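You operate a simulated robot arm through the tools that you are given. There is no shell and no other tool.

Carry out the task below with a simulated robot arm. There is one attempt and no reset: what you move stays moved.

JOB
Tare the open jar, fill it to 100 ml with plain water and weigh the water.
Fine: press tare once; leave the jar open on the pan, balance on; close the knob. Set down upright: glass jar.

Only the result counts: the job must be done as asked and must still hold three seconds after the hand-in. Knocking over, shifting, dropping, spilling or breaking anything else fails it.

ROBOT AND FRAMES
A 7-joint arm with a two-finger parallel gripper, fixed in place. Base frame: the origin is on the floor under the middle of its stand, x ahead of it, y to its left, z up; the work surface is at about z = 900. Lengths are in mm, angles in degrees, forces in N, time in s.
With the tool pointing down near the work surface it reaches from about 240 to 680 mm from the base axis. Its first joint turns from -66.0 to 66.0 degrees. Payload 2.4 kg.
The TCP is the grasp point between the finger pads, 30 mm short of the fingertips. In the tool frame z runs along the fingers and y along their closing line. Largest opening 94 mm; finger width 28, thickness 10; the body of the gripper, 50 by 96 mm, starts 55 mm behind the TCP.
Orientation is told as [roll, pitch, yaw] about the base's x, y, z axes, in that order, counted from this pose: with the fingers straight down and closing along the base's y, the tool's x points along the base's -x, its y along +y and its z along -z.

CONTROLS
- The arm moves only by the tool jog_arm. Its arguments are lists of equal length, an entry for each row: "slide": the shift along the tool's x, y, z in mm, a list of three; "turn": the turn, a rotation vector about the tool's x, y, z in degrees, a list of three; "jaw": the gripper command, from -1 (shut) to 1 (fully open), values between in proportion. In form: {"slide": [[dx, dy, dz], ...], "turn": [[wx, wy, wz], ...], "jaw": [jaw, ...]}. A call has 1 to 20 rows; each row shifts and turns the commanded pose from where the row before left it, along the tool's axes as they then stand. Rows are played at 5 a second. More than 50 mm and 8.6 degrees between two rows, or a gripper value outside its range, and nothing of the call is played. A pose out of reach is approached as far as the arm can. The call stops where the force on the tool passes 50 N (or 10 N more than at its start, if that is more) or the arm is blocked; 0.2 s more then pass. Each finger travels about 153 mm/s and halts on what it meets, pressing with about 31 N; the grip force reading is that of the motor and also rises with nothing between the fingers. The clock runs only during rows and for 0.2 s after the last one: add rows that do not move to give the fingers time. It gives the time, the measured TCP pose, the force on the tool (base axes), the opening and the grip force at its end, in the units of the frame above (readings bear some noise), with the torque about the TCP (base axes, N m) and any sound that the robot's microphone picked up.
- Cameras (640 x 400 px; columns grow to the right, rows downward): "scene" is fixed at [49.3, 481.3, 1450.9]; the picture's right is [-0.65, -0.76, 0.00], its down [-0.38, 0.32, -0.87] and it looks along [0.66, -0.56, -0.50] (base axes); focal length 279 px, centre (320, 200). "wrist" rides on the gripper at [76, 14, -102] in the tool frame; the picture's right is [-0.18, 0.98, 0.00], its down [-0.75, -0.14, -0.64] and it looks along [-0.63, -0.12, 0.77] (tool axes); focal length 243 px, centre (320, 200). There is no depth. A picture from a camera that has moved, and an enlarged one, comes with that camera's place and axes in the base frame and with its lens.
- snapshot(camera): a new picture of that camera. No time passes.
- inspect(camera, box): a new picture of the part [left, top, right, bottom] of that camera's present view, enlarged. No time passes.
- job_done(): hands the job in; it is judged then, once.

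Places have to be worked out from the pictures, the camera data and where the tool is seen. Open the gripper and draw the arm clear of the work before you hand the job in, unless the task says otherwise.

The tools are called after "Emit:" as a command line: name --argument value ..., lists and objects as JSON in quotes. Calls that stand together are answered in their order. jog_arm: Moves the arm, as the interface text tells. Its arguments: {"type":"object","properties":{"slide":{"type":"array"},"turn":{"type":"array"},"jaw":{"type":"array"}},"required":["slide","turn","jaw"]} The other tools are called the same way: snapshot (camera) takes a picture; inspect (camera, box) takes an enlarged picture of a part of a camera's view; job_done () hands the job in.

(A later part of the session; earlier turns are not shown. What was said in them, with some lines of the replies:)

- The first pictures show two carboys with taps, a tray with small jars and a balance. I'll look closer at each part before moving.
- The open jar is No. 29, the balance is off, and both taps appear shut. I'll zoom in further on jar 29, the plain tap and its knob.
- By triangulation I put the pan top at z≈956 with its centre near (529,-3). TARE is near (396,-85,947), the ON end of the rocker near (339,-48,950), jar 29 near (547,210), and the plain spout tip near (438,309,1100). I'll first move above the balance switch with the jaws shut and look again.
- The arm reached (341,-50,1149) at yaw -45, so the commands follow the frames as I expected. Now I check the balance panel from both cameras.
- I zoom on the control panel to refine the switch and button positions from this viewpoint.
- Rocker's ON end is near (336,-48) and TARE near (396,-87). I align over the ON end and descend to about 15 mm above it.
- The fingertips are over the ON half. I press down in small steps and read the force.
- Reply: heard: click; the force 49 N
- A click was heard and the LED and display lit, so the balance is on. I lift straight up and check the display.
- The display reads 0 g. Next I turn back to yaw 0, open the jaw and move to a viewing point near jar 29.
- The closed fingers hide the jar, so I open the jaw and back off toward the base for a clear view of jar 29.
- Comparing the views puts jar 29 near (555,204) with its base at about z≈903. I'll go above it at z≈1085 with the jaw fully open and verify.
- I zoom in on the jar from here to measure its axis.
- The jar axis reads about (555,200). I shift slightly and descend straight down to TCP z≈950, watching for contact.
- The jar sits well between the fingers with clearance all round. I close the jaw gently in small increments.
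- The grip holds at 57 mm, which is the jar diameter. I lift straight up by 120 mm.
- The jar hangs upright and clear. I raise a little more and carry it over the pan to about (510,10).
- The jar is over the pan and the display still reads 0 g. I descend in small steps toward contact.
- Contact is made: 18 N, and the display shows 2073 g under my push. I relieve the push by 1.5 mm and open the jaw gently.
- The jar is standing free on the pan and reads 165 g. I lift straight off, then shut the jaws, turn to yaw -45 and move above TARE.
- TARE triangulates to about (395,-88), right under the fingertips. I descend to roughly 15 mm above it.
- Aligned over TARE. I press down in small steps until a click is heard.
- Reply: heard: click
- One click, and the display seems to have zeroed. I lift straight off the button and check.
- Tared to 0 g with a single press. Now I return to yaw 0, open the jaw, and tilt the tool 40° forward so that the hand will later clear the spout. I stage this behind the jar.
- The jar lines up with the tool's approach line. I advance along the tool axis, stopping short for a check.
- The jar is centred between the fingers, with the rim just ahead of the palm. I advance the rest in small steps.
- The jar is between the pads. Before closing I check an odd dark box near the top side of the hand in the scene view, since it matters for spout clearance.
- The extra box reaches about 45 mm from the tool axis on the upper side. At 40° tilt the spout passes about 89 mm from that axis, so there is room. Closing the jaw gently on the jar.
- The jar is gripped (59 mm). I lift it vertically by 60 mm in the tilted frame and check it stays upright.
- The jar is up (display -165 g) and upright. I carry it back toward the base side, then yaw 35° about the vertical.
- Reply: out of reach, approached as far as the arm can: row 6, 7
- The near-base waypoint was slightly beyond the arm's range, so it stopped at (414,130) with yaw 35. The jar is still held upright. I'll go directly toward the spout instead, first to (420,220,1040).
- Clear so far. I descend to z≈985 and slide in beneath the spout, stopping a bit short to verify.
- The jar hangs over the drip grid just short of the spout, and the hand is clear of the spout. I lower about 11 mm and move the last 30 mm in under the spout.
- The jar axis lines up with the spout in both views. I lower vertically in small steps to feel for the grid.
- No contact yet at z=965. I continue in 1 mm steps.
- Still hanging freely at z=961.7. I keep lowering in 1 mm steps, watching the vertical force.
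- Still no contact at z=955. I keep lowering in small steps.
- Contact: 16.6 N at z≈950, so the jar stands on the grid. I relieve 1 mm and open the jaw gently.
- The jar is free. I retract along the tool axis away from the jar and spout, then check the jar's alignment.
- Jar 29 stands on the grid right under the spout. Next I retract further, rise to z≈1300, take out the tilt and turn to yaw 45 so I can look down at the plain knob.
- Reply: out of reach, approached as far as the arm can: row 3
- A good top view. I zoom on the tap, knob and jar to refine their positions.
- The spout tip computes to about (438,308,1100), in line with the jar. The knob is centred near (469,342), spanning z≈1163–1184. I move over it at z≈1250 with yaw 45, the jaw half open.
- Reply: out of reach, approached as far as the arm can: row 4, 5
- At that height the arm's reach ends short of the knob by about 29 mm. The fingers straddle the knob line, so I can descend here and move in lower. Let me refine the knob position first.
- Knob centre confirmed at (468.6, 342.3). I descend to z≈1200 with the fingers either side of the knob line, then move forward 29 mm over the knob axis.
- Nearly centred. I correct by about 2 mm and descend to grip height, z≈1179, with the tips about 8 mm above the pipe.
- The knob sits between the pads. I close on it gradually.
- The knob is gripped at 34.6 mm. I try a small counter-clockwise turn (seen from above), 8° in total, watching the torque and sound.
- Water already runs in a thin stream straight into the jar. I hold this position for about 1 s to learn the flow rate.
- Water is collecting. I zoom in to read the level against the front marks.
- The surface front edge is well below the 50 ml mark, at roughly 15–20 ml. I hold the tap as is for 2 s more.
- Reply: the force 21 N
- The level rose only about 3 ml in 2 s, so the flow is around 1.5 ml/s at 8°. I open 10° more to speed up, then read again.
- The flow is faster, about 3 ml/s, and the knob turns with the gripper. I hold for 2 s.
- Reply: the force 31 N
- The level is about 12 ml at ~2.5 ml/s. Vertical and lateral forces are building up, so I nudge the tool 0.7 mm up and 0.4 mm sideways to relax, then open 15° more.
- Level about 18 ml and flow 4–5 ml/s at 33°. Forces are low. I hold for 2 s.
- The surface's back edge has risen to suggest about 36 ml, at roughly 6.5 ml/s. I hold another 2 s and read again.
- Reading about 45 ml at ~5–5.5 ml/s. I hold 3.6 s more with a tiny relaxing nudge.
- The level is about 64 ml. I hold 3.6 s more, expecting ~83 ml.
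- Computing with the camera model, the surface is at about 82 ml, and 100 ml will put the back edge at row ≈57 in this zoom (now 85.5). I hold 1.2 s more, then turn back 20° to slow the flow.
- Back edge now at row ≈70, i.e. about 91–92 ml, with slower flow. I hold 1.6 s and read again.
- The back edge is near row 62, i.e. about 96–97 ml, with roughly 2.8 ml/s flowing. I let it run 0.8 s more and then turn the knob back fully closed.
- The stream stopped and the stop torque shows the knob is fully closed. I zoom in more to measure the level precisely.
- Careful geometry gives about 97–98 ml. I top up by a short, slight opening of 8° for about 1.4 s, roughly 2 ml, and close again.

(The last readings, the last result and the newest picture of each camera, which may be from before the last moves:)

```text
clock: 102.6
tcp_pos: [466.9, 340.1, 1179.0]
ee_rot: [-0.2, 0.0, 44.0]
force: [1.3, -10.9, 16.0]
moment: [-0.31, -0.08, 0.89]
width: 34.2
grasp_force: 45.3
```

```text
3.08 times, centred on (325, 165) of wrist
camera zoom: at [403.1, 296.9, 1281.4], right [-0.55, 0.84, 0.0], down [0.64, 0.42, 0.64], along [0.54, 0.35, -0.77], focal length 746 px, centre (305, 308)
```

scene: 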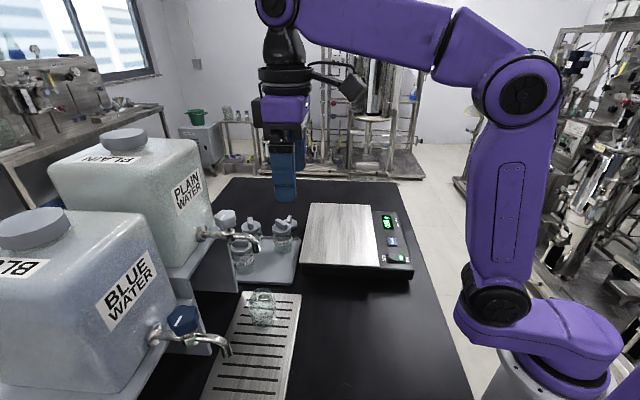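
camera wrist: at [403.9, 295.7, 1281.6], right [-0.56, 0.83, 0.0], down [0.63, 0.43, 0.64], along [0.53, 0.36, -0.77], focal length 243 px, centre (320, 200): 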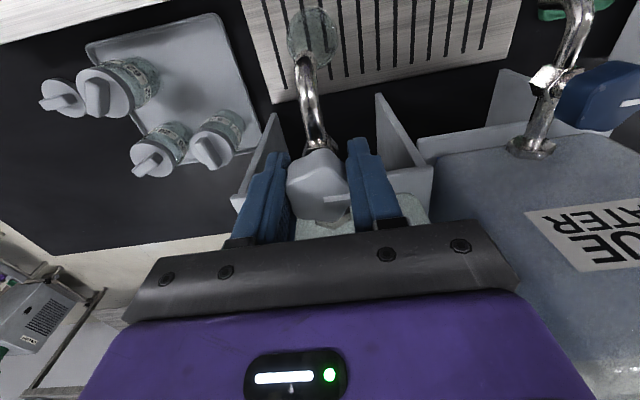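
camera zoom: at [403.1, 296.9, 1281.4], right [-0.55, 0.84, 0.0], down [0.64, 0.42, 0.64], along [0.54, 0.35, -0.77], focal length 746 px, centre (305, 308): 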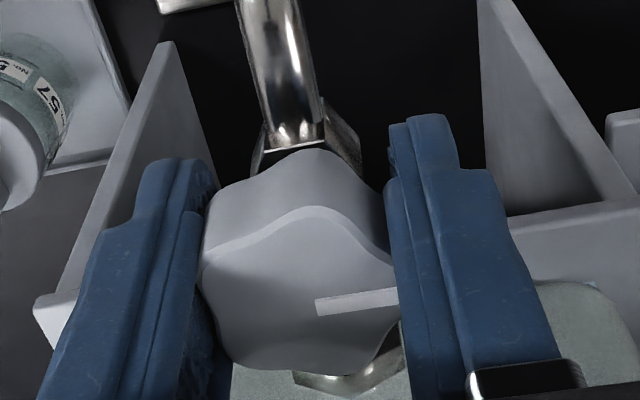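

Tap is closed and the knob mark is back in its original direction. I relax the stop torque, open the jaw, and rise slightly off the knob to take a clean reading.

Emit:
jog_arm --slide '[[0, 0, 0], [0, 0, 0], [0, 0, 0], [0, 0, 0], [0, 0, 0], [0, 0, -5], [0, 0, -8], [0, 0, -8], [0, 0, 0]]' --turn '[[0, 0, -0.5], [0, 0, 0], [0, 0, 0], [0, 0, 0], [0, 0, 0], [0, 0, 0], [0, 0, 0], [0, 0, 0], [0, 0, 0]]' --jaw '[-1, -0.5, -0.2, 0.1, 0.4, 0.4, 0.4, 0.4, 0.4]'

Emit:
inspect --camera "scene" --box '[256, 288, 276, 300]'

Emit:
inspect --camera "scene" --box '[254, 304, 280, 324]'

Emit:
inspect --camera "scene" --box '[190, 180, 310, 340]'

Emit:
inspect --camera "wrist" --box '[240, 0, 400, 230]'

```text
clock: 104.6
tcp_pos: [466.8, 342.5, 1200.2]
ee_rot: [0.0, 0.0, 44.5]
force: [-0.5, -0.8, 0.6]
moment: [0.01, 0.01, 0.02]
width: 66.0
grasp_force: 0.0
```

```text
16.00 times, centred on (266, 294) of scene
camera zoom: at [49.3, 481.3, 1450.9], right [-0.65, -0.76, 0.0], down [-0.38, 0.32, -0.87], along [0.66, -0.56, -0.5], focal length 4458 px, centre (1184, -1304)
```

zoom: 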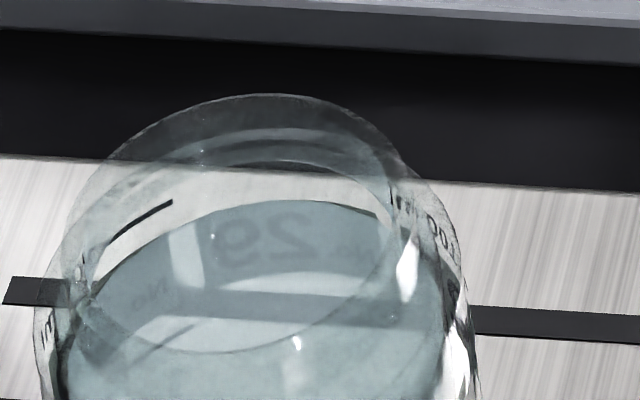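

```text
16.00 times, centred on (267, 314) of scene
camera zoom: at [49.3, 481.3, 1450.9], right [-0.65, -0.76, 0.0], down [-0.38, 0.32, -0.87], along [0.66, -0.56, -0.5], focal length 4458 px, centre (1168, -1624)
```

zoom: 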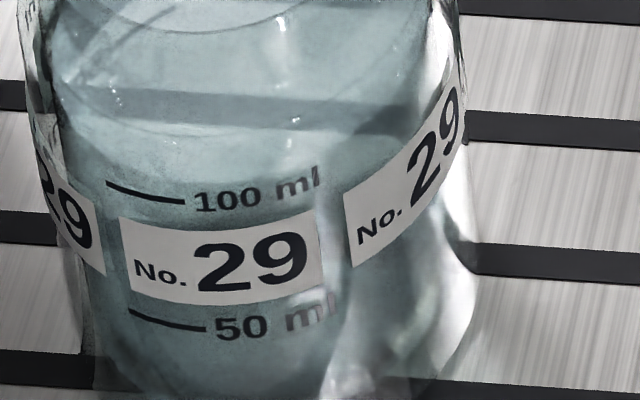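

```text
2.50 times, centred on (250, 260) of scene
camera zoom: at [49.3, 481.3, 1450.9], right [-0.65, -0.76, 0.0], down [-0.38, 0.32, -0.87], along [0.66, -0.56, -0.5], focal length 697 px, centre (495, 50)
```

zoom: 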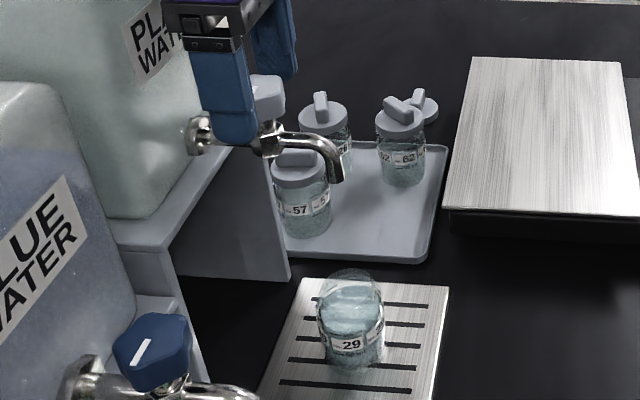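

```text
1.74 times, centred on (320, 115) of wrist
camera zoom: at [403.6, 297.1, 1302.5], right [-0.56, 0.83, 0.0], down [0.64, 0.43, 0.64], along [0.53, 0.36, -0.77], focal length 422 px, centre (320, 348)
```

zoom: 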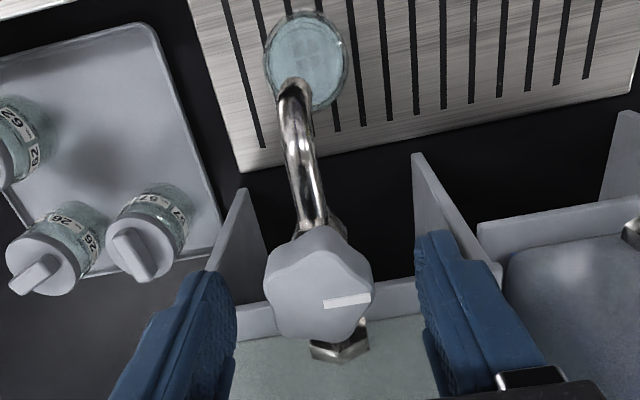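

The level reads about 98–99 ml, the knob mark is at its original position and there is no drip. Now I back away from the knob, re-tilt at (382,270,1240), and look.

Emit:
jog_arm --slide '[[22.4, 0, -8], [22.4, 0, -8], [22.4, 2.5, -8], [22.4, 2.6, -8], [22.3, 2.6, -8], [0, 0, 0], [0, 0, 0], [0, 0, 0], [0, 0, 0], [0, 0, 0], [0, 0, 0], [0, 0, 0], [0, 0, 0]]' --turn '[[0, 0, 0], [0, 0, 0], [0, 0, 0], [0, 0, 0], [0, 0, 0], [0, 0, 4.75], [0, 0, 4.75], [0, -8, 0], [0, -8, 0], [0, -8, 0], [0, -8, 0], [0, -8, 0], [0, 0, 0]]' --jaw '[0.4, 0.4, 0.4, 0.4, 0.4, 0.6, 0.8, 1, 1, 1, 1, 1, 1]'

Emit:
snapshot --camera "scene"

Emit:
snapshot --camera "wrist"

```text
clock: 107.4
tcp_pos: [382.4, 267.5, 1239.3]
ee_rot: [0.0, -40.2, 35.0]
force: [-0.4, -0.4, 0.8]
moment: [0.04, 0.0, 0.02]
width: 94.0
grasp_force: 0.1
```

```text
taken
```

scene: 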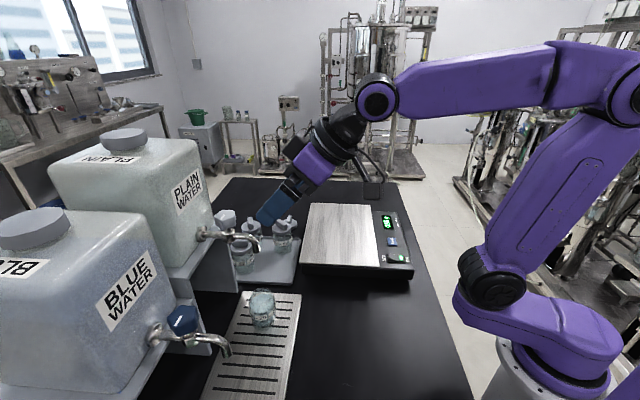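

```text
taken
camera wrist: at [272.6, 207.3, 1269.0], right [-0.45, 0.89, 0.12], down [0.21, -0.02, 0.98], along [0.87, 0.46, -0.18], focal length 243 px, centre (320, 200)
```

wrist: 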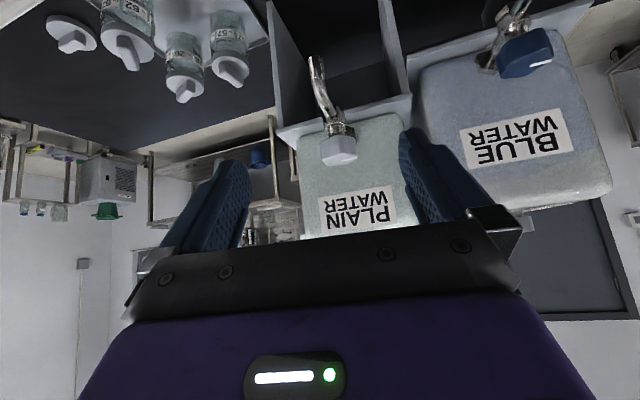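

Posture is as before. I descend vertically to z≈1036, on the same line I left the jar along.

Emit:
jog_arm --slide '[[18.65, 0.31, 22.3], [18.65, 0.31, 22.3], [18.65, 0.31, 22.3], [18.65, 0.31, 22.3], [18.65, 0.31, 22.3], [18.65, 0.31, 22.3], [18.65, 0.31, 22.3], [0, 0, 0]]' --turn '[[0, 0, 0], [0, 0, 0], [0, 0, 0], [0, 0, 0], [0, 0, 0], [0, 0, 0], [0, 0, 0], [0, 0, 0]]' --jaw '[1, 1, 1, 1, 1, 1, 1, 1]'

Emit:
inspect --camera "scene" --box '[190, 190, 350, 340]'

Emit:
snapshot --camera "wrist"

```text
clock: 109.2
tcp_pos: [380.8, 270.0, 1036.3]
ee_rot: [-0.1, -40.0, 35.0]
force: [-0.5, -0.7, 0.0]
moment: [0.02, -0.05, -0.04]
width: 93.9
grasp_force: 0.0
```

```text
2.67 times, centred on (270, 265) of scene
camera zoom: at [49.3, 481.3, 1450.9], right [-0.65, -0.76, 0.0], down [-0.38, 0.32, -0.87], along [0.66, -0.56, -0.5], focal length 743 px, centre (453, 27)
```

zoom: 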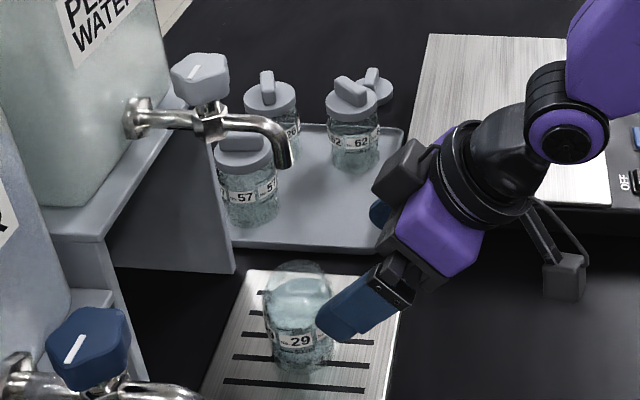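

```text
taken
camera wrist: at [271.9, 208.9, 1065.4], right [-0.45, 0.89, 0.12], down [0.22, -0.02, 0.98], along [0.87, 0.46, -0.18], focal length 243 px, centre (320, 200)
```

wrist: 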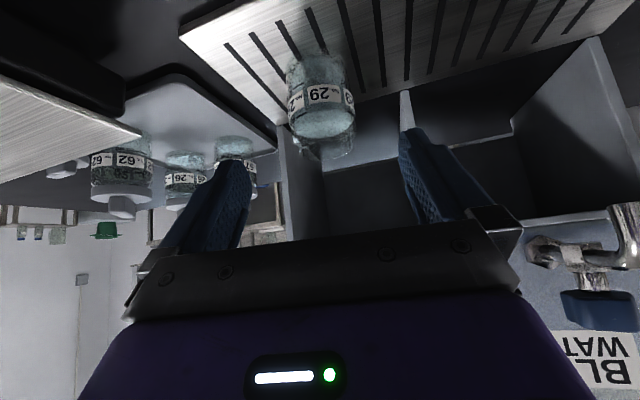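

Good: same pose as when I left the jar. I use this side view for an independent level check.

Emit:
inspect --camera "wrist" --box '[280, 40, 365, 165]'

Emit:
inspect --camera "wrist" --box '[280, 75, 365, 125]'

```text
3.20 times, centred on (322, 102) of wrist
camera zoom: at [271.9, 208.9, 1065.4], right [-0.45, 0.89, 0.12], down [0.22, -0.02, 0.98], along [0.87, 0.46, -0.18], focal length 776 px, centre (312, 512)
```

zoom: 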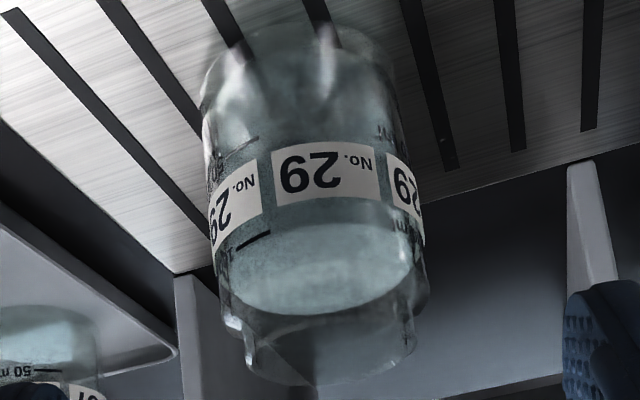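

```text
7.53 times, centred on (322, 100) of wrist
camera zoom: at [271.9, 208.9, 1065.4], right [-0.45, 0.89, 0.12], down [0.22, -0.02, 0.98], along [0.87, 0.46, -0.18], focal length 1827 px, centre (301, 953)
```

zoom: 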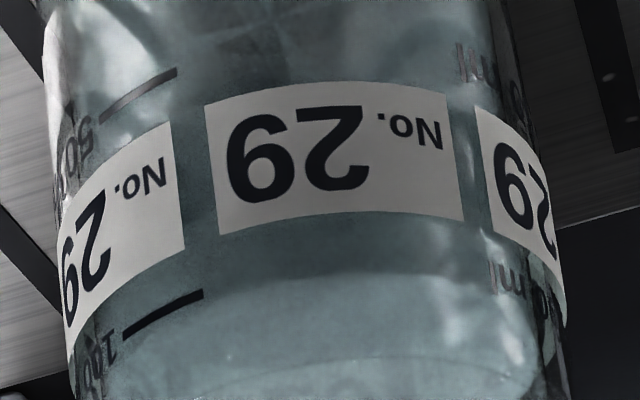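

This view puts the water surface within about 1 ml of the 100 ml mark. Now I advance along the tool axis to grasp the jar again.

Emit:
jog_arm --slide '[[0.5, 0, 20], [0, 0, 20], [0, 0, 20], [0, 0, 15], [0, 0, 12], [0, 0, 10], [0, 0, 8], [0, 0, 5], [0, 0, 0]]' --turn '[[0, 0, 0], [0, 0, 0], [0, 0, 0], [0, 0, 0], [0, 0, 0], [0, 0, 0], [0, 0, 0], [0, 0, 0], [0, 0, 0]]' --jaw '[1, 1, 1, 1, 1, 1, 1, 1, 1]'

Emit:
snapshot --camera "wrist"

Emit:
inspect --camera "scene" --box '[210, 210, 330, 330]'

```text
clock: 111.2
tcp_pos: [439.6, 309.7, 950.9]
ee_rot: [-0.1, -40.0, 35.1]
force: [0.6, 0.1, -0.5]
moment: [0.0, -0.01, -0.01]
width: 93.8
grasp_force: 0.0
```

```text
taken
camera wrist: at [329.8, 249.7, 980.5], right [-0.45, 0.89, 0.12], down [0.22, -0.02, 0.98], along [0.87, 0.46, -0.18], focal length 243 px, centre (320, 200)
```

wrist: 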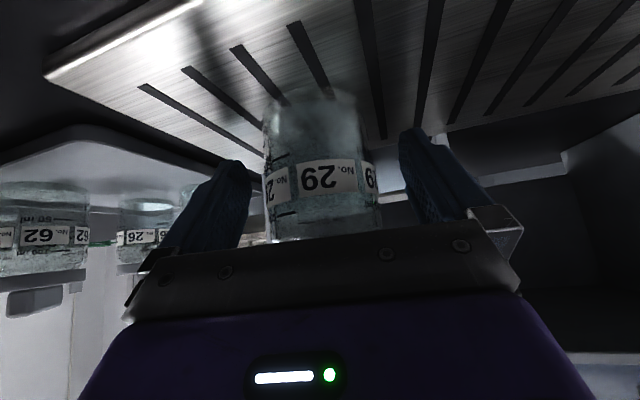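

```text
3.33 times, centred on (270, 270) of scene
camera zoom: at [49.3, 481.3, 1450.9], right [-0.65, -0.76, 0.0], down [-0.38, 0.32, -0.87], along [0.66, -0.56, -0.5], focal length 929 px, centre (487, -33)
```

zoom: 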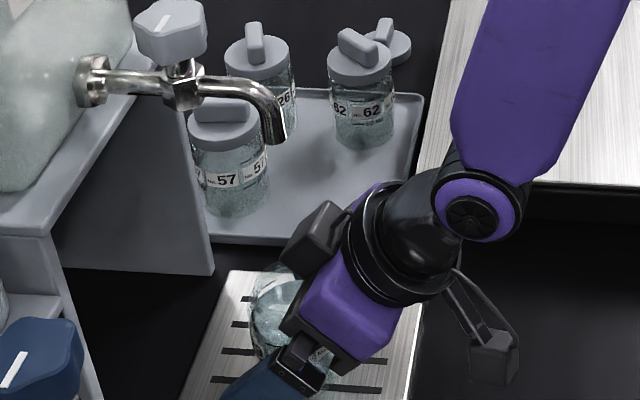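

The hand is at the release pose and the jar is centred. I close the jaw gently on the full jar.

Emit:
jog_arm --slide '[[0, 0, 0], [0, 0, 0], [0, 0, 0], [0, 0, 0], [0, 0, 0], [0, 0, 0], [0, 0, 0], [0, 0, 0], [0, 0, 0], [0, 0, 0], [0, 0, 0], [0, 0, 0], [0, 0, 0], [0, 0, 0]]' --turn '[[0, 0, 0], [0, 0, 0], [0, 0, 0], [0, 0, 0], [0, 0, 0], [0, 0, 0], [0, 0, 0], [0, 0, 0], [0, 0, 0], [0, 0, 0], [0, 0, 0], [0, 0, 0], [0, 0, 0], [0, 0, 0]]' --jaw '[0.7, 0.5, 0.42, 0.36, 0.32, 0.29, 0.26, 0.24, 0.22, 0.19, 0.15, 0.05, -0.3, -1]'

Emit:
snapshot --camera "wrist"

```text
clock: 114.2
tcp_pos: [439.6, 309.6, 950.6]
ee_rot: [0.0, -40.0, 35.0]
force: [-1.6, 1.1, 0.9]
moment: [0.05, 0.09, 0.01]
width: 59.2
grasp_force: 31.1
```

```text
taken
camera wrist: at [329.6, 249.7, 980.6], right [-0.45, 0.89, 0.12], down [0.22, -0.02, 0.98], along [0.87, 0.46, -0.18], focal length 243 px, centre (320, 200)
```

wrist: 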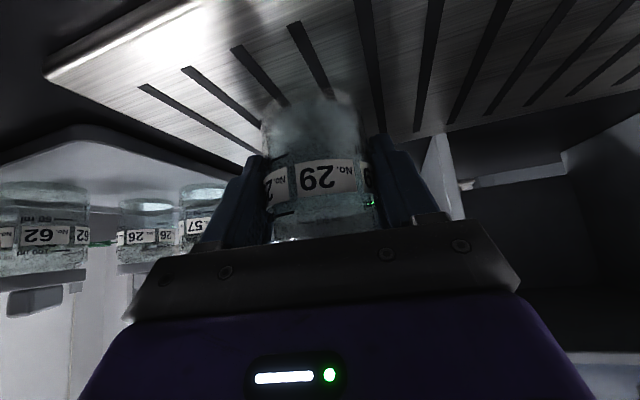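

The jar is gripped at 59.2 mm. I lift slowly about 20 mm and then retrace the entry path out from under the spout.

Emit:
jog_arm --slide '[[-0.6, 0, -0.8], [-1.3, 0, -1.5], [-2.6, 0, -3.1], [-3.9, 0, -4.6], [-3.9, 0, -4.6], [-1.9, 0, -2.3], [0, 0, 0]]' --turn '[[0, 0, 0], [0, 0, 0], [0, 0, 0], [0, 0, 0], [0, 0, 0], [0, 0, 0], [0, 0, 0]]' --jaw '[-1, -1, -1, -1, -1, -1, -1]'

Emit:
inspect --camera "scene" --box '[210, 210, 330, 330]'

Emit:
snapshot --camera "wrist"

```text
clock: 115.8
tcp_pos: [439.2, 309.0, 973.3]
ee_rot: [0.1, -40.0, 35.0]
force: [0.2, 0.2, -2.8]
moment: [0.0, 0.02, -0.01]
width: 59.2
grasp_force: 31.3
```

```text
3.33 times, centred on (270, 270) of scene
camera zoom: at [49.3, 481.3, 1450.9], right [-0.65, -0.76, 0.0], down [-0.38, 0.32, -0.87], along [0.66, -0.56, -0.5], focal length 929 px, centre (487, -33)
```

zoom: 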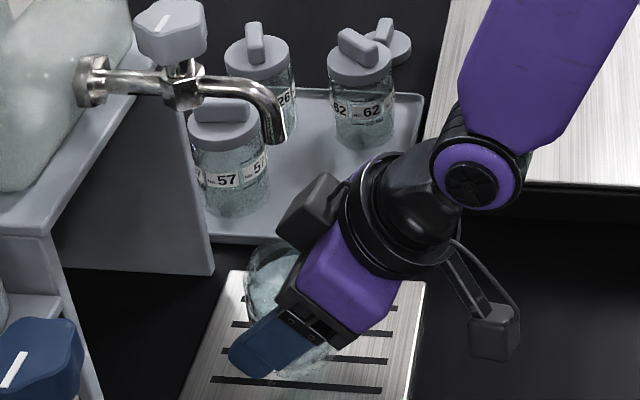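

```text
taken
camera wrist: at [329.8, 249.5, 1002.9], right [-0.45, 0.89, 0.12], down [0.22, -0.02, 0.98], along [0.87, 0.46, -0.18], focal length 243 px, centre (320, 200)
```

wrist: 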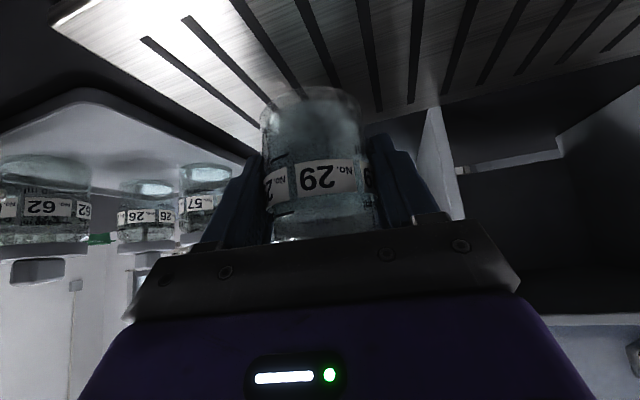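

Lifted freely (about 2.8 N, i.e. jar plus ~100 g water). I move out slowly and then raise to z≈1042.

Emit:
jog_arm --slide '[[2, -2.4, -1.7], [4.3, -5.1, -3.6], [5.4, -6.4, -4.5], [5.5, -6.5, -4.6], [7.5, -9.5, -6.3], [8, -10, -6.7], [8, -10, -6.7], [6, -7.5, -5], [4.1, -5, -3.4], [-2, 0, -2.5], [-5, 0, -6], [-7, 0, -8.4], [-7, 0, -8.4], [-7, 0, -8.4], [-7, 0, -8.4], [-6, 0, -7], [-2.9, 0, -3.2], [0, 0, 0]]' --turn '[[0, 0, 0], [0, 0, 0], [0, 0, 0], [0, 0, 0], [0, 0, 0], [0, 0, 0], [0, 0, 0], [0, 0, 0], [0, 0, 0], [0, 0, 0], [0, 0, 0], [0, 0, 0], [0, 0, 0], [0, 0, 0], [0, 0, 0], [0, 0, 0], [0, 0, 0], [0, 0, 0]]' --jaw '[-1, -1, -1, -1, -1, -1, -1, -1, -1, -1, -1, -1, -1, -1, -1, -1, -1, -1]'

Emit:
snapshot --camera "scene"

Emit:
snapshot --camera "wrist"

```text
clock: 119.6
tcp_pos: [423.1, 221.3, 1042.2]
ee_rot: [0.0, -39.9, 35.1]
force: [-0.2, 0.0, -2.6]
moment: [-0.01, 0.04, -0.02]
width: 59.1
grasp_force: 31.6
```

```text
taken
```

scene: 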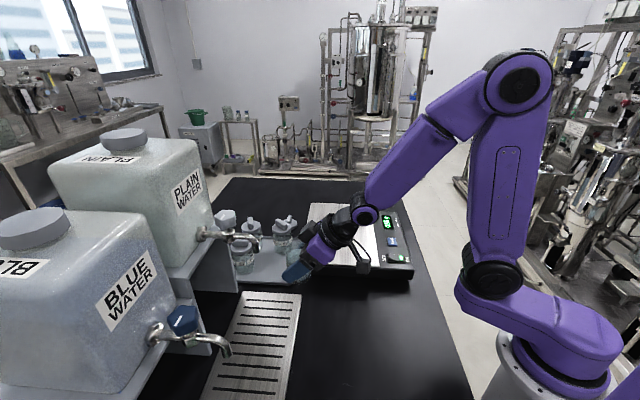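

```text
taken
camera wrist: at [311.7, 160.6, 1071.7], right [-0.45, 0.89, 0.12], down [0.22, -0.02, 0.98], along [0.87, 0.46, -0.18], focal length 243 px, centre (320, 200)
```

wrist: 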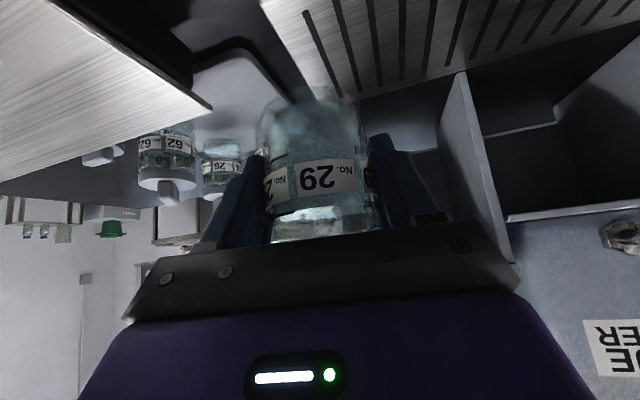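

Still upright and steady. I carry it on toward the pan side to (430,130,1070) and yaw back 35° slowly.

Emit:
jog_arm --slide '[[0.8, -3.5, -2.3], [1.6, -7, -4.6], [2.2, -9.8, -6.4], [2.4, -11, -7.2], [2.6, -11.5, -7.5], [2.6, -11.5, -7.5], [2.4, -11, -7.2], [1.8, -8, -5.2], [1.2, -5.2, -3.4], [0, 0, 0], [0, 0, 0], [0, 0, 0], [0, 0, 0], [0, 0, 0], [0, 0, 0], [0, 0, 0], [0, 0, 0], [0, 0, 0], [0, 0, 0]]' --turn '[[0, 0, 0], [0, 0, 0], [0, 0, 0], [0, 0, 0], [0, 0, 0], [0, 0, 0], [0, 0, 0], [0, 0, 0], [0, 0, 0], [1.93, 0, 2.3], [2.57, 0, 3.06], [3.21, 0, 3.83], [3.21, 0, 3.83], [3.21, 0, 3.83], [3.21, 0, 3.83], [2.57, 0, 3.06], [1.93, 0, 2.3], [0.66, 0, 0.78], [0, 0, 0]]' --jaw '[-1, -1, -1, -1, -1, -1, -1, -1, -1, -1, -1, -1, -1, -1, -1, -1, -1, -1, -1]'

Emit:
snapshot --camera "scene"

Emit:
snapshot --camera "wrist"

```text
clock: 123.6
tcp_pos: [436.8, 124.7, 1070.7]
ee_rot: [-0.4, -40.3, 3.0]
force: [-0.7, 0.1, -3.0]
moment: [0.0, -0.02, 0.0]
width: 59.3
grasp_force: 31.3
out of reach, approached as far as the arm can: row 10, 11
```

```text
taken
```

scene: 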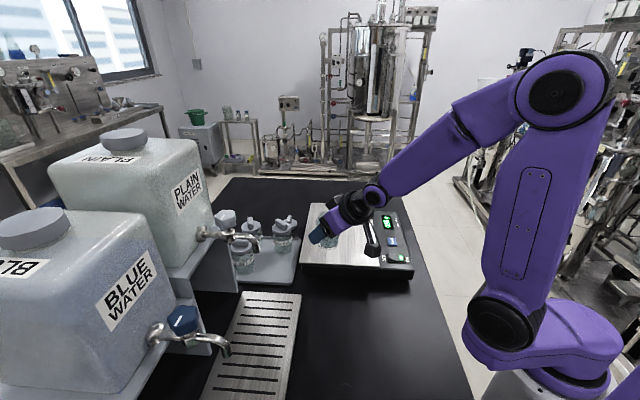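

```text
taken
camera wrist: at [312.2, 131.1, 1100.5], right [0.09, 0.99, 0.11], down [0.17, -0.13, 0.98], along [0.98, -0.07, -0.18], focal length 243 px, centre (320, 200)
```

wrist: 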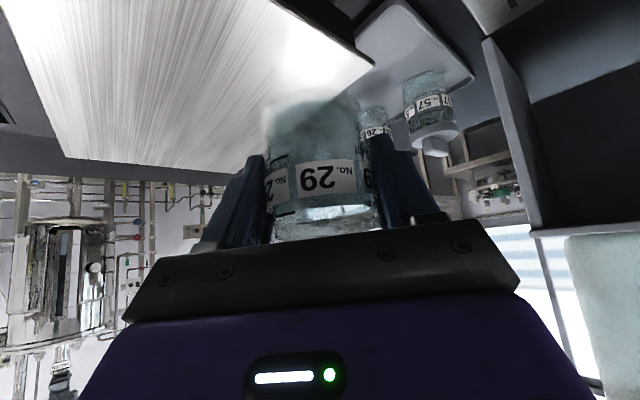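

Almost there: yaw is 3°, TCP (437,125,1071), jar upright. I move it over the pan to about (512,9) in gentle steps.

Emit:
jog_arm --slide '[[-1.5, -3.4, 1.3], [-3, -6.8, 2.5], [-4.4, -9.9, 3.7], [-5.2, -11.7, 4.4], [-5.6, -12.6, 4.7], [-5.6, -12.6, 4.7], [-5.6, -12.6, 4.7], [-5.6, -12.6, 4.7], [-5.2, -11.7, 4.4], [-4.4, -9.9, 3.7], [-3.4, -7.6, 2.8], [-2.2, -4.9, 1.8], [-1.2, -2.7, 1], [0, 0, 0]]' --turn '[[0, 0, 0], [0, 0, 0], [0, 0, 0], [0, 0, 0], [0, 0, 0], [0, 0, 0], [0, 0, 0], [0, 0, 0], [0, 0, 0], [0, 0, 0], [0, 0, 0], [0, 0, 0], [0, 0, 0], [0, 0, 0]]' --jaw '[-1, -1, -1, -1, -1, -1, -1, -1, -1, -1, -1, -1, -1, -1]'

Emit:
inspect --camera "scene" --box '[290, 150, 430, 280]'

Emit:
snapshot --camera "wrist"

```text
clock: 126.6
tcp_pos: [511.5, 7.9, 1072.4]
ee_rot: [-0.5, -40.2, 3.2]
force: [0.2, 0.1, -2.1]
moment: [0.03, -0.01, -0.02]
width: 59.0
grasp_force: 30.9
```

```text
3.08 times, centred on (360, 215) of scene
camera zoom: at [49.3, 481.3, 1450.9], right [-0.65, -0.76, 0.0], down [-0.38, 0.32, -0.87], along [0.66, -0.56, -0.5], focal length 857 px, centre (197, 154)
```

zoom: 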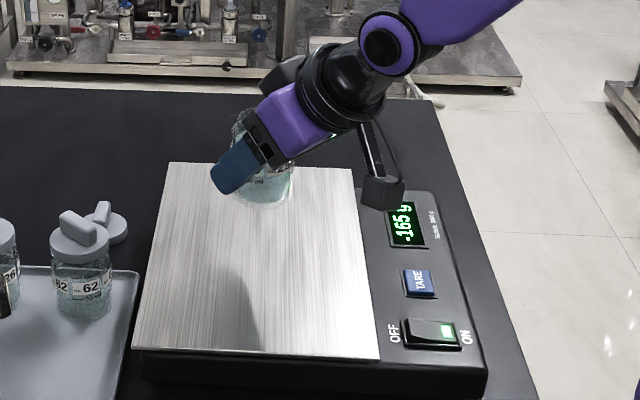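

```text
taken
camera wrist: at [386.9, 15.3, 1101.8], right [0.09, 0.99, 0.11], down [0.17, -0.13, 0.98], along [0.98, -0.07, -0.18], focal length 243 px, centre (320, 200)
```

wrist: 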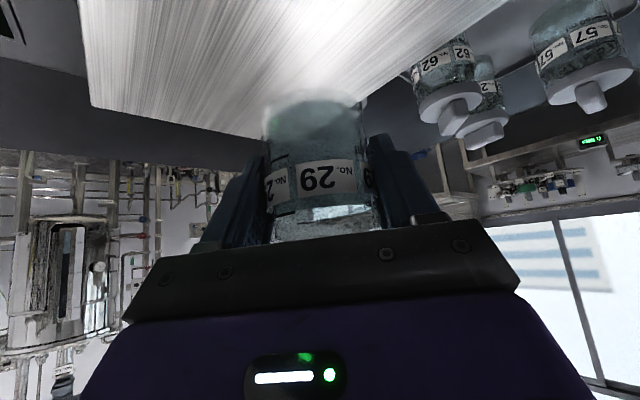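

It's over the pan and the display still shows -165 g, as expected. I correct the 0.5° roll and descend to about 5 mm above the pan.

Emit:
jog_arm --slide '[[1.9, 0, 2.3], [5.1, 0, 6.1], [6.4, 0, 7.7], [6.4, 0, 7.7], [6.4, 0, 7.7], [5.1, 0, 6.1], [3.2, 0, 3.8], [2.6, 0, 3.1], [0, 0, 0]]' --turn '[[-0.38, 0, 0.32], [0, 0, 0], [0, 0, 0], [0, 0, 0], [0, 0, 0], [0, 0, 0], [0, 0, 0], [0, 0, 0], [0, 0, 0]]' --jaw '[-1, -1, -1, -1, -1, -1, -1, -1, -1]'

Emit:
inspect --camera "scene" --box '[310, 170, 430, 270]'

```text
clock: 128.6
tcp_pos: [512.4, 9.1, 1012.9]
ee_rot: [0.4, -40.1, 2.6]
force: [-0.1, 0.2, -2.7]
moment: [0.0, -0.02, 0.02]
width: 59.1
grasp_force: 31.4
```

```text
4.00 times, centred on (370, 220) of scene
camera zoom: at [49.3, 481.3, 1450.9], right [-0.65, -0.76, 0.0], down [-0.38, 0.32, -0.87], along [0.66, -0.56, -0.5], focal length 1115 px, centre (120, 120)
```

zoom: 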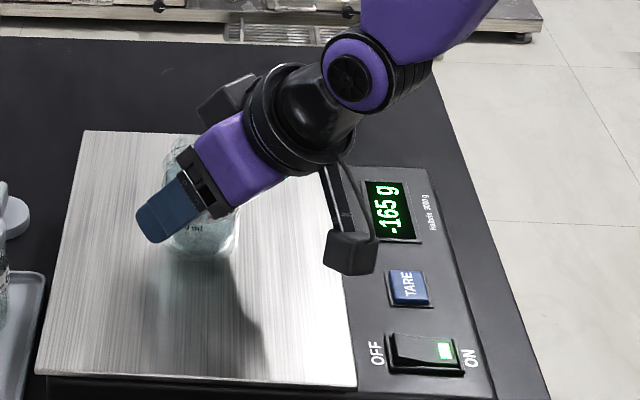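

Five millimetres to go. I lower in about 1 mm steps while checking force and display.

Emit:
jog_arm --slide '[[0.96, 0, 1.15], [0.64, 0, 0.77], [0.64, 0, 0.77], [0.32, 0, 0.38], [0, 0, 0]]' --turn '[[0.15, 0, -0.13], [0, 0, 0], [0, 0, 0], [0, 0, 0], [0, 0, 0]]' --jaw '[-1, -1, -1, -1, -1]'

Emit:
inspect --camera "scene" --box '[310, 170, 430, 270]'

```text
clock: 129.8
tcp_pos: [511.1, 8.6, 1010.4]
ee_rot: [0.0, -40.1, 2.9]
force: [0.2, -0.3, -2.0]
moment: [0.02, 0.03, 0.01]
width: 59.3
grasp_force: 31.0
```

```text
4.00 times, centred on (370, 220) of scene
camera zoom: at [49.3, 481.3, 1450.9], right [-0.65, -0.76, 0.0], down [-0.38, 0.32, -0.87], along [0.66, -0.56, -0.5], focal length 1115 px, centre (120, 120)
```

zoom: 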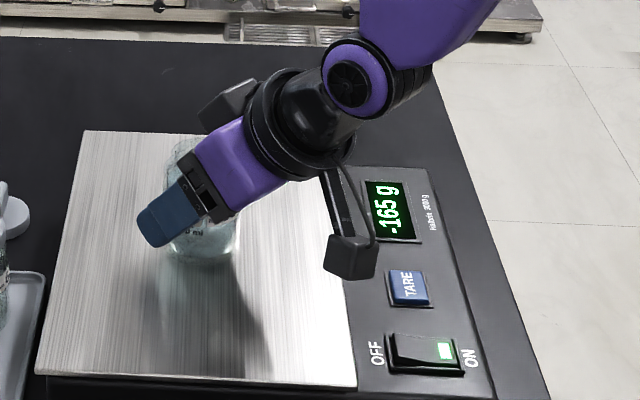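

No contact yet at z≈1010. I continue with smaller steps.

Emit:
jog_arm --slide '[[0.64, 0, 0.77], [0.64, 0, 0.77], [0.32, 0, 0.38], [0, 0, 0]]' --turn '[[0, 0, 0], [0, 0, 0], [0, 0, 0], [0, 0, 0]]' --jaw '[-1, -1, -1, -1]'

Emit:
inspect --camera "scene" --box '[310, 170, 430, 270]'

```text
clock: 130.8
tcp_pos: [511.7, 8.2, 1008.9]
ee_rot: [0.1, -40.2, 2.9]
force: [0.0, -0.6, -3.3]
moment: [-0.01, 0.01, 0.01]
width: 59.0
grasp_force: 30.9
```

```text
4.00 times, centred on (370, 220) of scene
camera zoom: at [49.3, 481.3, 1450.9], right [-0.65, -0.76, 0.0], down [-0.38, 0.32, -0.87], along [0.66, -0.56, -0.5], focal length 1115 px, centre (120, 120)
```

zoom: 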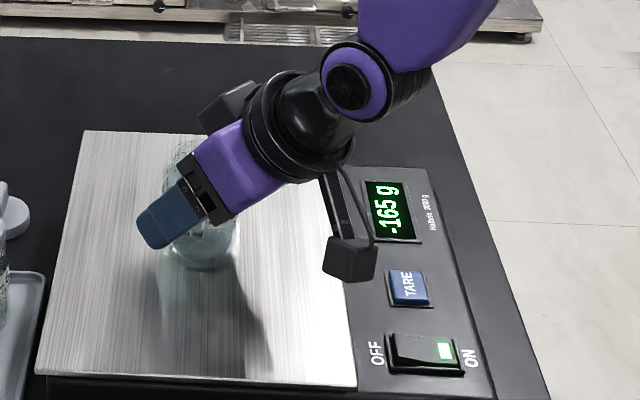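

Emit:
jog_arm --slide '[[0.45, 0, 0.54], [0.45, 0, 0.54], [0.32, 0, 0.38], [0, 0, 0]]' --turn '[[0, 0, 0], [0, 0, 0], [0, 0, 0], [0, 0, 0]]' --jaw '[-1, -1, -1, -1]'

Emit:
inspect --camera "scene" --box '[310, 170, 430, 270]'

```text
clock: 131.8
tcp_pos: [513.6, 7.9, 1007.0]
ee_rot: [0.1, -40.3, 2.8]
force: [-3.1, -2.9, 13.6]
moment: [0.09, 0.49, 0.08]
width: 59.3
grasp_force: 31.0
```

```text
4.00 times, centred on (370, 220) of scene
camera zoom: at [48.9, 481.2, 1450.9], right [-0.65, -0.76, 0.0], down [-0.38, 0.32, -0.87], along [0.66, -0.56, -0.5], focal length 1115 px, centre (120, 120)
```

zoom: 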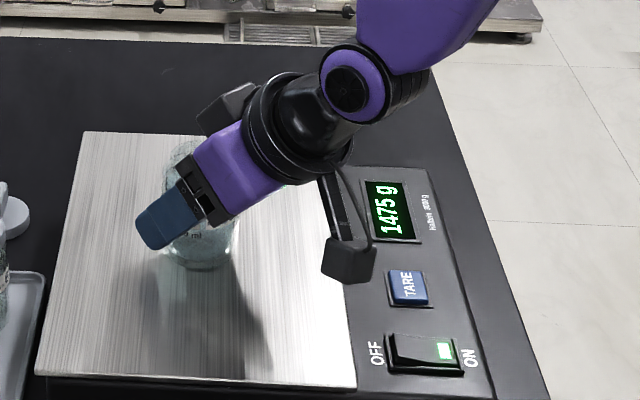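

Contact: 13.6 N and the display shows 1475 g under my push. I relieve by 1 mm and open the jaw gently.

Emit:
jog_arm --slide '[[-0.45, 0, -0.54], [-0.2, 0, -0.23], [0, 0, 0], [0, 0, 0], [0, 0, 0], [0, 0, 0], [0, 0, 0], [0, 0, 0], [0, 0, 0], [0, 0, 0], [0, 0, 0], [0, 0, 0]]' --turn '[[0, 0, 0], [0, 0, 0], [0, 0, 0], [0, 0, 0], [0, 0, 0], [0, 0, 0], [0, 0, 0], [0, 0, 0], [0, 0, 0], [0, 0, 0], [0, 0, 0], [0, 0, 0]]' --jaw '[-1, -1, -0.3, 0.1, 0.22, 0.26, 0.29, 0.33, 0.4, 0.6, 0.8, 1]'

Emit:
inspect --camera "scene" --box '[310, 170, 430, 270]'

Emit:
snapshot --camera "wrist"

```text
clock: 134.4
tcp_pos: [513.3, 8.3, 1007.2]
ee_rot: [-0.1, -40.3, 2.9]
force: [-1.0, 0.0, 0.1]
moment: [0.0, -0.03, 0.03]
width: 94.1
grasp_force: 0.1
```

```text
4.00 times, centred on (370, 220) of scene
camera zoom: at [49.3, 481.3, 1450.9], right [-0.65, -0.76, 0.0], down [-0.38, 0.32, -0.87], along [0.66, -0.56, -0.5], focal length 1115 px, centre (120, 120)
```

zoom: 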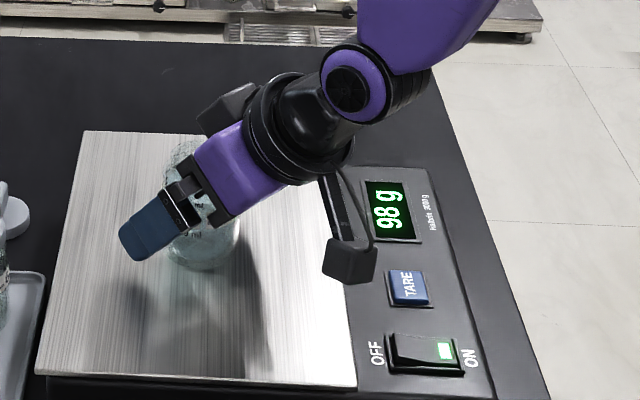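

```text
taken
camera wrist: at [387.5, 14.8, 1036.0], right [0.09, 0.99, 0.12], down [0.17, -0.13, 0.98], along [0.98, -0.07, -0.18], focal length 243 px, centre (320, 200)
```

wrist: 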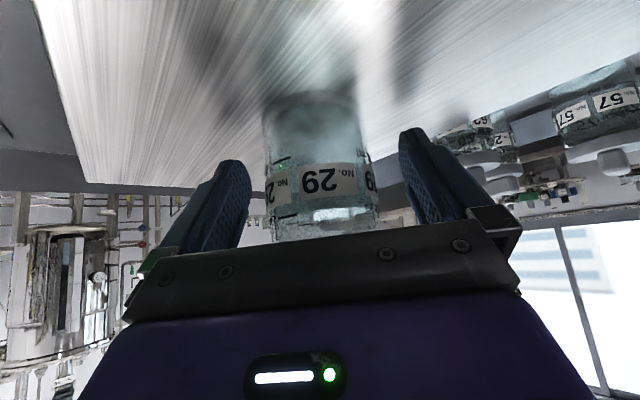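

The jar is free on the pan and the display reads 98 g. I withdraw along the tool axis and then up, away from the balance.

Emit:
jog_arm --slide '[[0, 0, -6], [0, 0, -12], [0, 0, -18], [0, 0, -22], [0, 0, -25], [0, 0, -25], [0, 0, -20], [0, 0, 0]]' --turn '[[0, 0, 0], [0, 0, 0], [0, 0, 0], [0, 0, 0], [0, 0, 0], [0, 0, 0], [0, 0, 0], [0, 0, 0]]' --jaw '[1, 1, 1, 1, 1, 1, 1, 1]'

Emit:
inspect --camera "scene" --box '[310, 170, 430, 270]'

Emit:
snapshot --camera "wrist"

```text
clock: 136.2
tcp_pos: [428.9, 2.4, 1105.9]
ee_rot: [0.0, -40.2, 3.0]
force: [0.6, 0.4, -1.0]
moment: [0.0, 0.0, 0.02]
width: 93.9
grasp_force: 0.0
```

```text
4.00 times, centred on (370, 220) of scene
camera zoom: at [49.2, 481.3, 1450.9], right [-0.65, -0.76, 0.0], down [-0.38, 0.32, -0.87], along [0.66, -0.56, -0.5], focal length 1115 px, centre (120, 120)
```

zoom: 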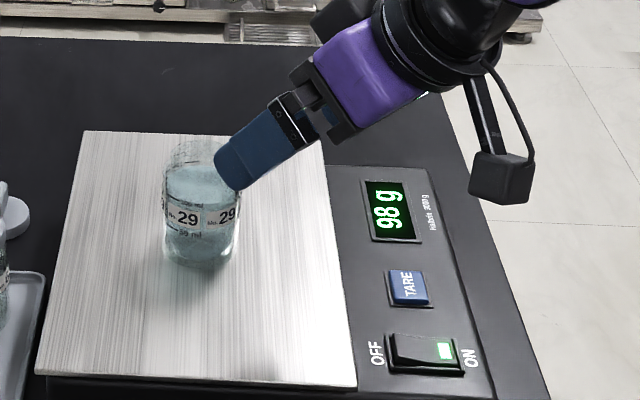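

```text
taken
camera wrist: at [303.8, 9.8, 1134.9], right [0.09, 0.99, 0.12], down [0.17, -0.13, 0.98], along [0.98, -0.07, -0.18], focal length 243 px, centre (320, 200)
```

wrist: 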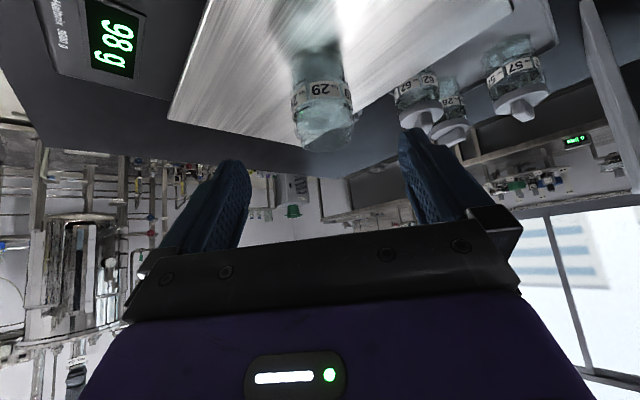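

98 g is stable, close to the 100 ml mark. I raise the arm well clear and untilt it, then check the whole scene.

Emit:
jog_arm --slide '[[-12, 0, -14], [-19.3, 0, -23], [-19.3, 0, -23], [-19.3, 0, -23], [-19.3, 0, -23], [-19.3, 0, -23], [0, 0, 0], [0, 0, 0], [0, 0, 0], [0, 0, 0], [0, 0, 0], [0, 0, 0], [0, 0, 0]]' --turn '[[0, 0, 0], [0, 0, 0], [0, 0, 0], [0, 0, 0], [0, 0, 0], [0, 0, 0], [0, 8, 0], [0, 8, 0], [0, 8, 0], [0, 8, 0], [0, 8, 0], [0, 0, 0], [0, 0, 0]]' --jaw '[1, 1, 1, 1, 1, 1, 1, 1, 1, 1, 1, 1, 1]'

Emit:
snapshot --camera "scene"

Emit:
inspect --camera "scene" --box '[310, 180, 430, 280]'

Emit:
inspect --camera "scene" --box '[180, 190, 310, 340]'

Emit:
inspect --camera "scene" --box '[325, 200, 355, 245]'

```text
clock: 139.0
tcp_pos: [428.5, 4.7, 1273.5]
ee_rot: [0.0, -0.2, 2.9]
force: [0.2, -0.6, 0.0]
moment: [0.0, -0.03, 0.02]
width: 94.0
grasp_force: 0.0
```

```text
taken
```

scene: 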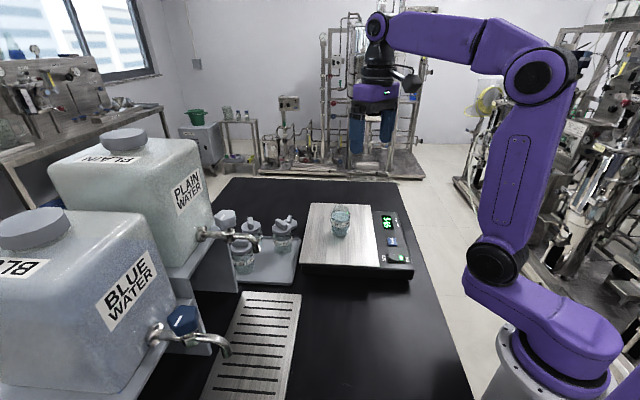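

```text
4.00 times, centred on (370, 230) of scene
camera zoom: at [49.3, 481.3, 1450.9], right [-0.65, -0.76, 0.0], down [-0.38, 0.32, -0.87], along [0.66, -0.56, -0.5], focal length 1115 px, centre (120, 80)
```

zoom: 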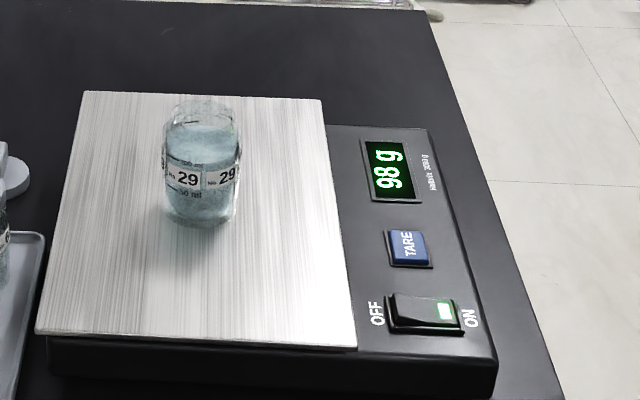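

```text
2.67 times, centred on (245, 265) of scene
camera zoom: at [49.3, 481.3, 1450.9], right [-0.65, -0.76, 0.0], down [-0.38, 0.32, -0.87], along [0.66, -0.56, -0.5], focal length 743 px, centre (520, 27)
```

zoom: 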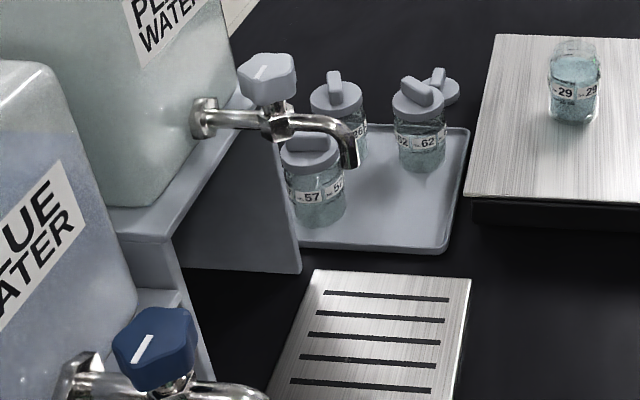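

```text
8.89 times, centred on (340, 222) of scene
camera zoom: at [49.3, 481.3, 1450.9], right [-0.65, -0.76, 0.0], down [-0.38, 0.32, -0.87], along [0.66, -0.56, -0.5], focal length 2477 px, centre (142, 0)
```

zoom: 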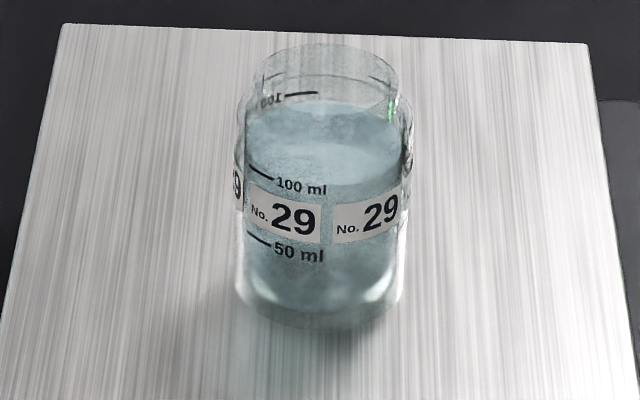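

Everything checks out: jar 29 stands upright and open on the pan, filled to the 100 ml mark within about 2 ml. The balance is on and reads 98 g after a single tare. The plain knob is back in its closed position with no drip, the other items are untouched, and the arm is clear with the gripper open. I hand the job in.

Emit:
job_done

```text
The job is handed in.
```

The job is handed in. Jar 29 is open and upright on the pan, and the balance reads **98 g** of plain water, so the fill is about 2 ml under the 100 ml mark.

- **Tare:** I switched the balance on, set the empty jar on the pan (165 g) and pressed tare once, which brought the display to 0 g. The balance is still on.
- **Fill:** The jar was filled under the plain-water tap. I added one small top-up after a first reading of about 97 ml, and left the last 2 ml rather than carry the jar back a second time.
- **Tap:** The plain-water knob is back in its closed position with no drip.
- **Surroundings:** The final pictures show no spill, and everything else appears undisturbed. The gripper is open and the arm is clear of the work.
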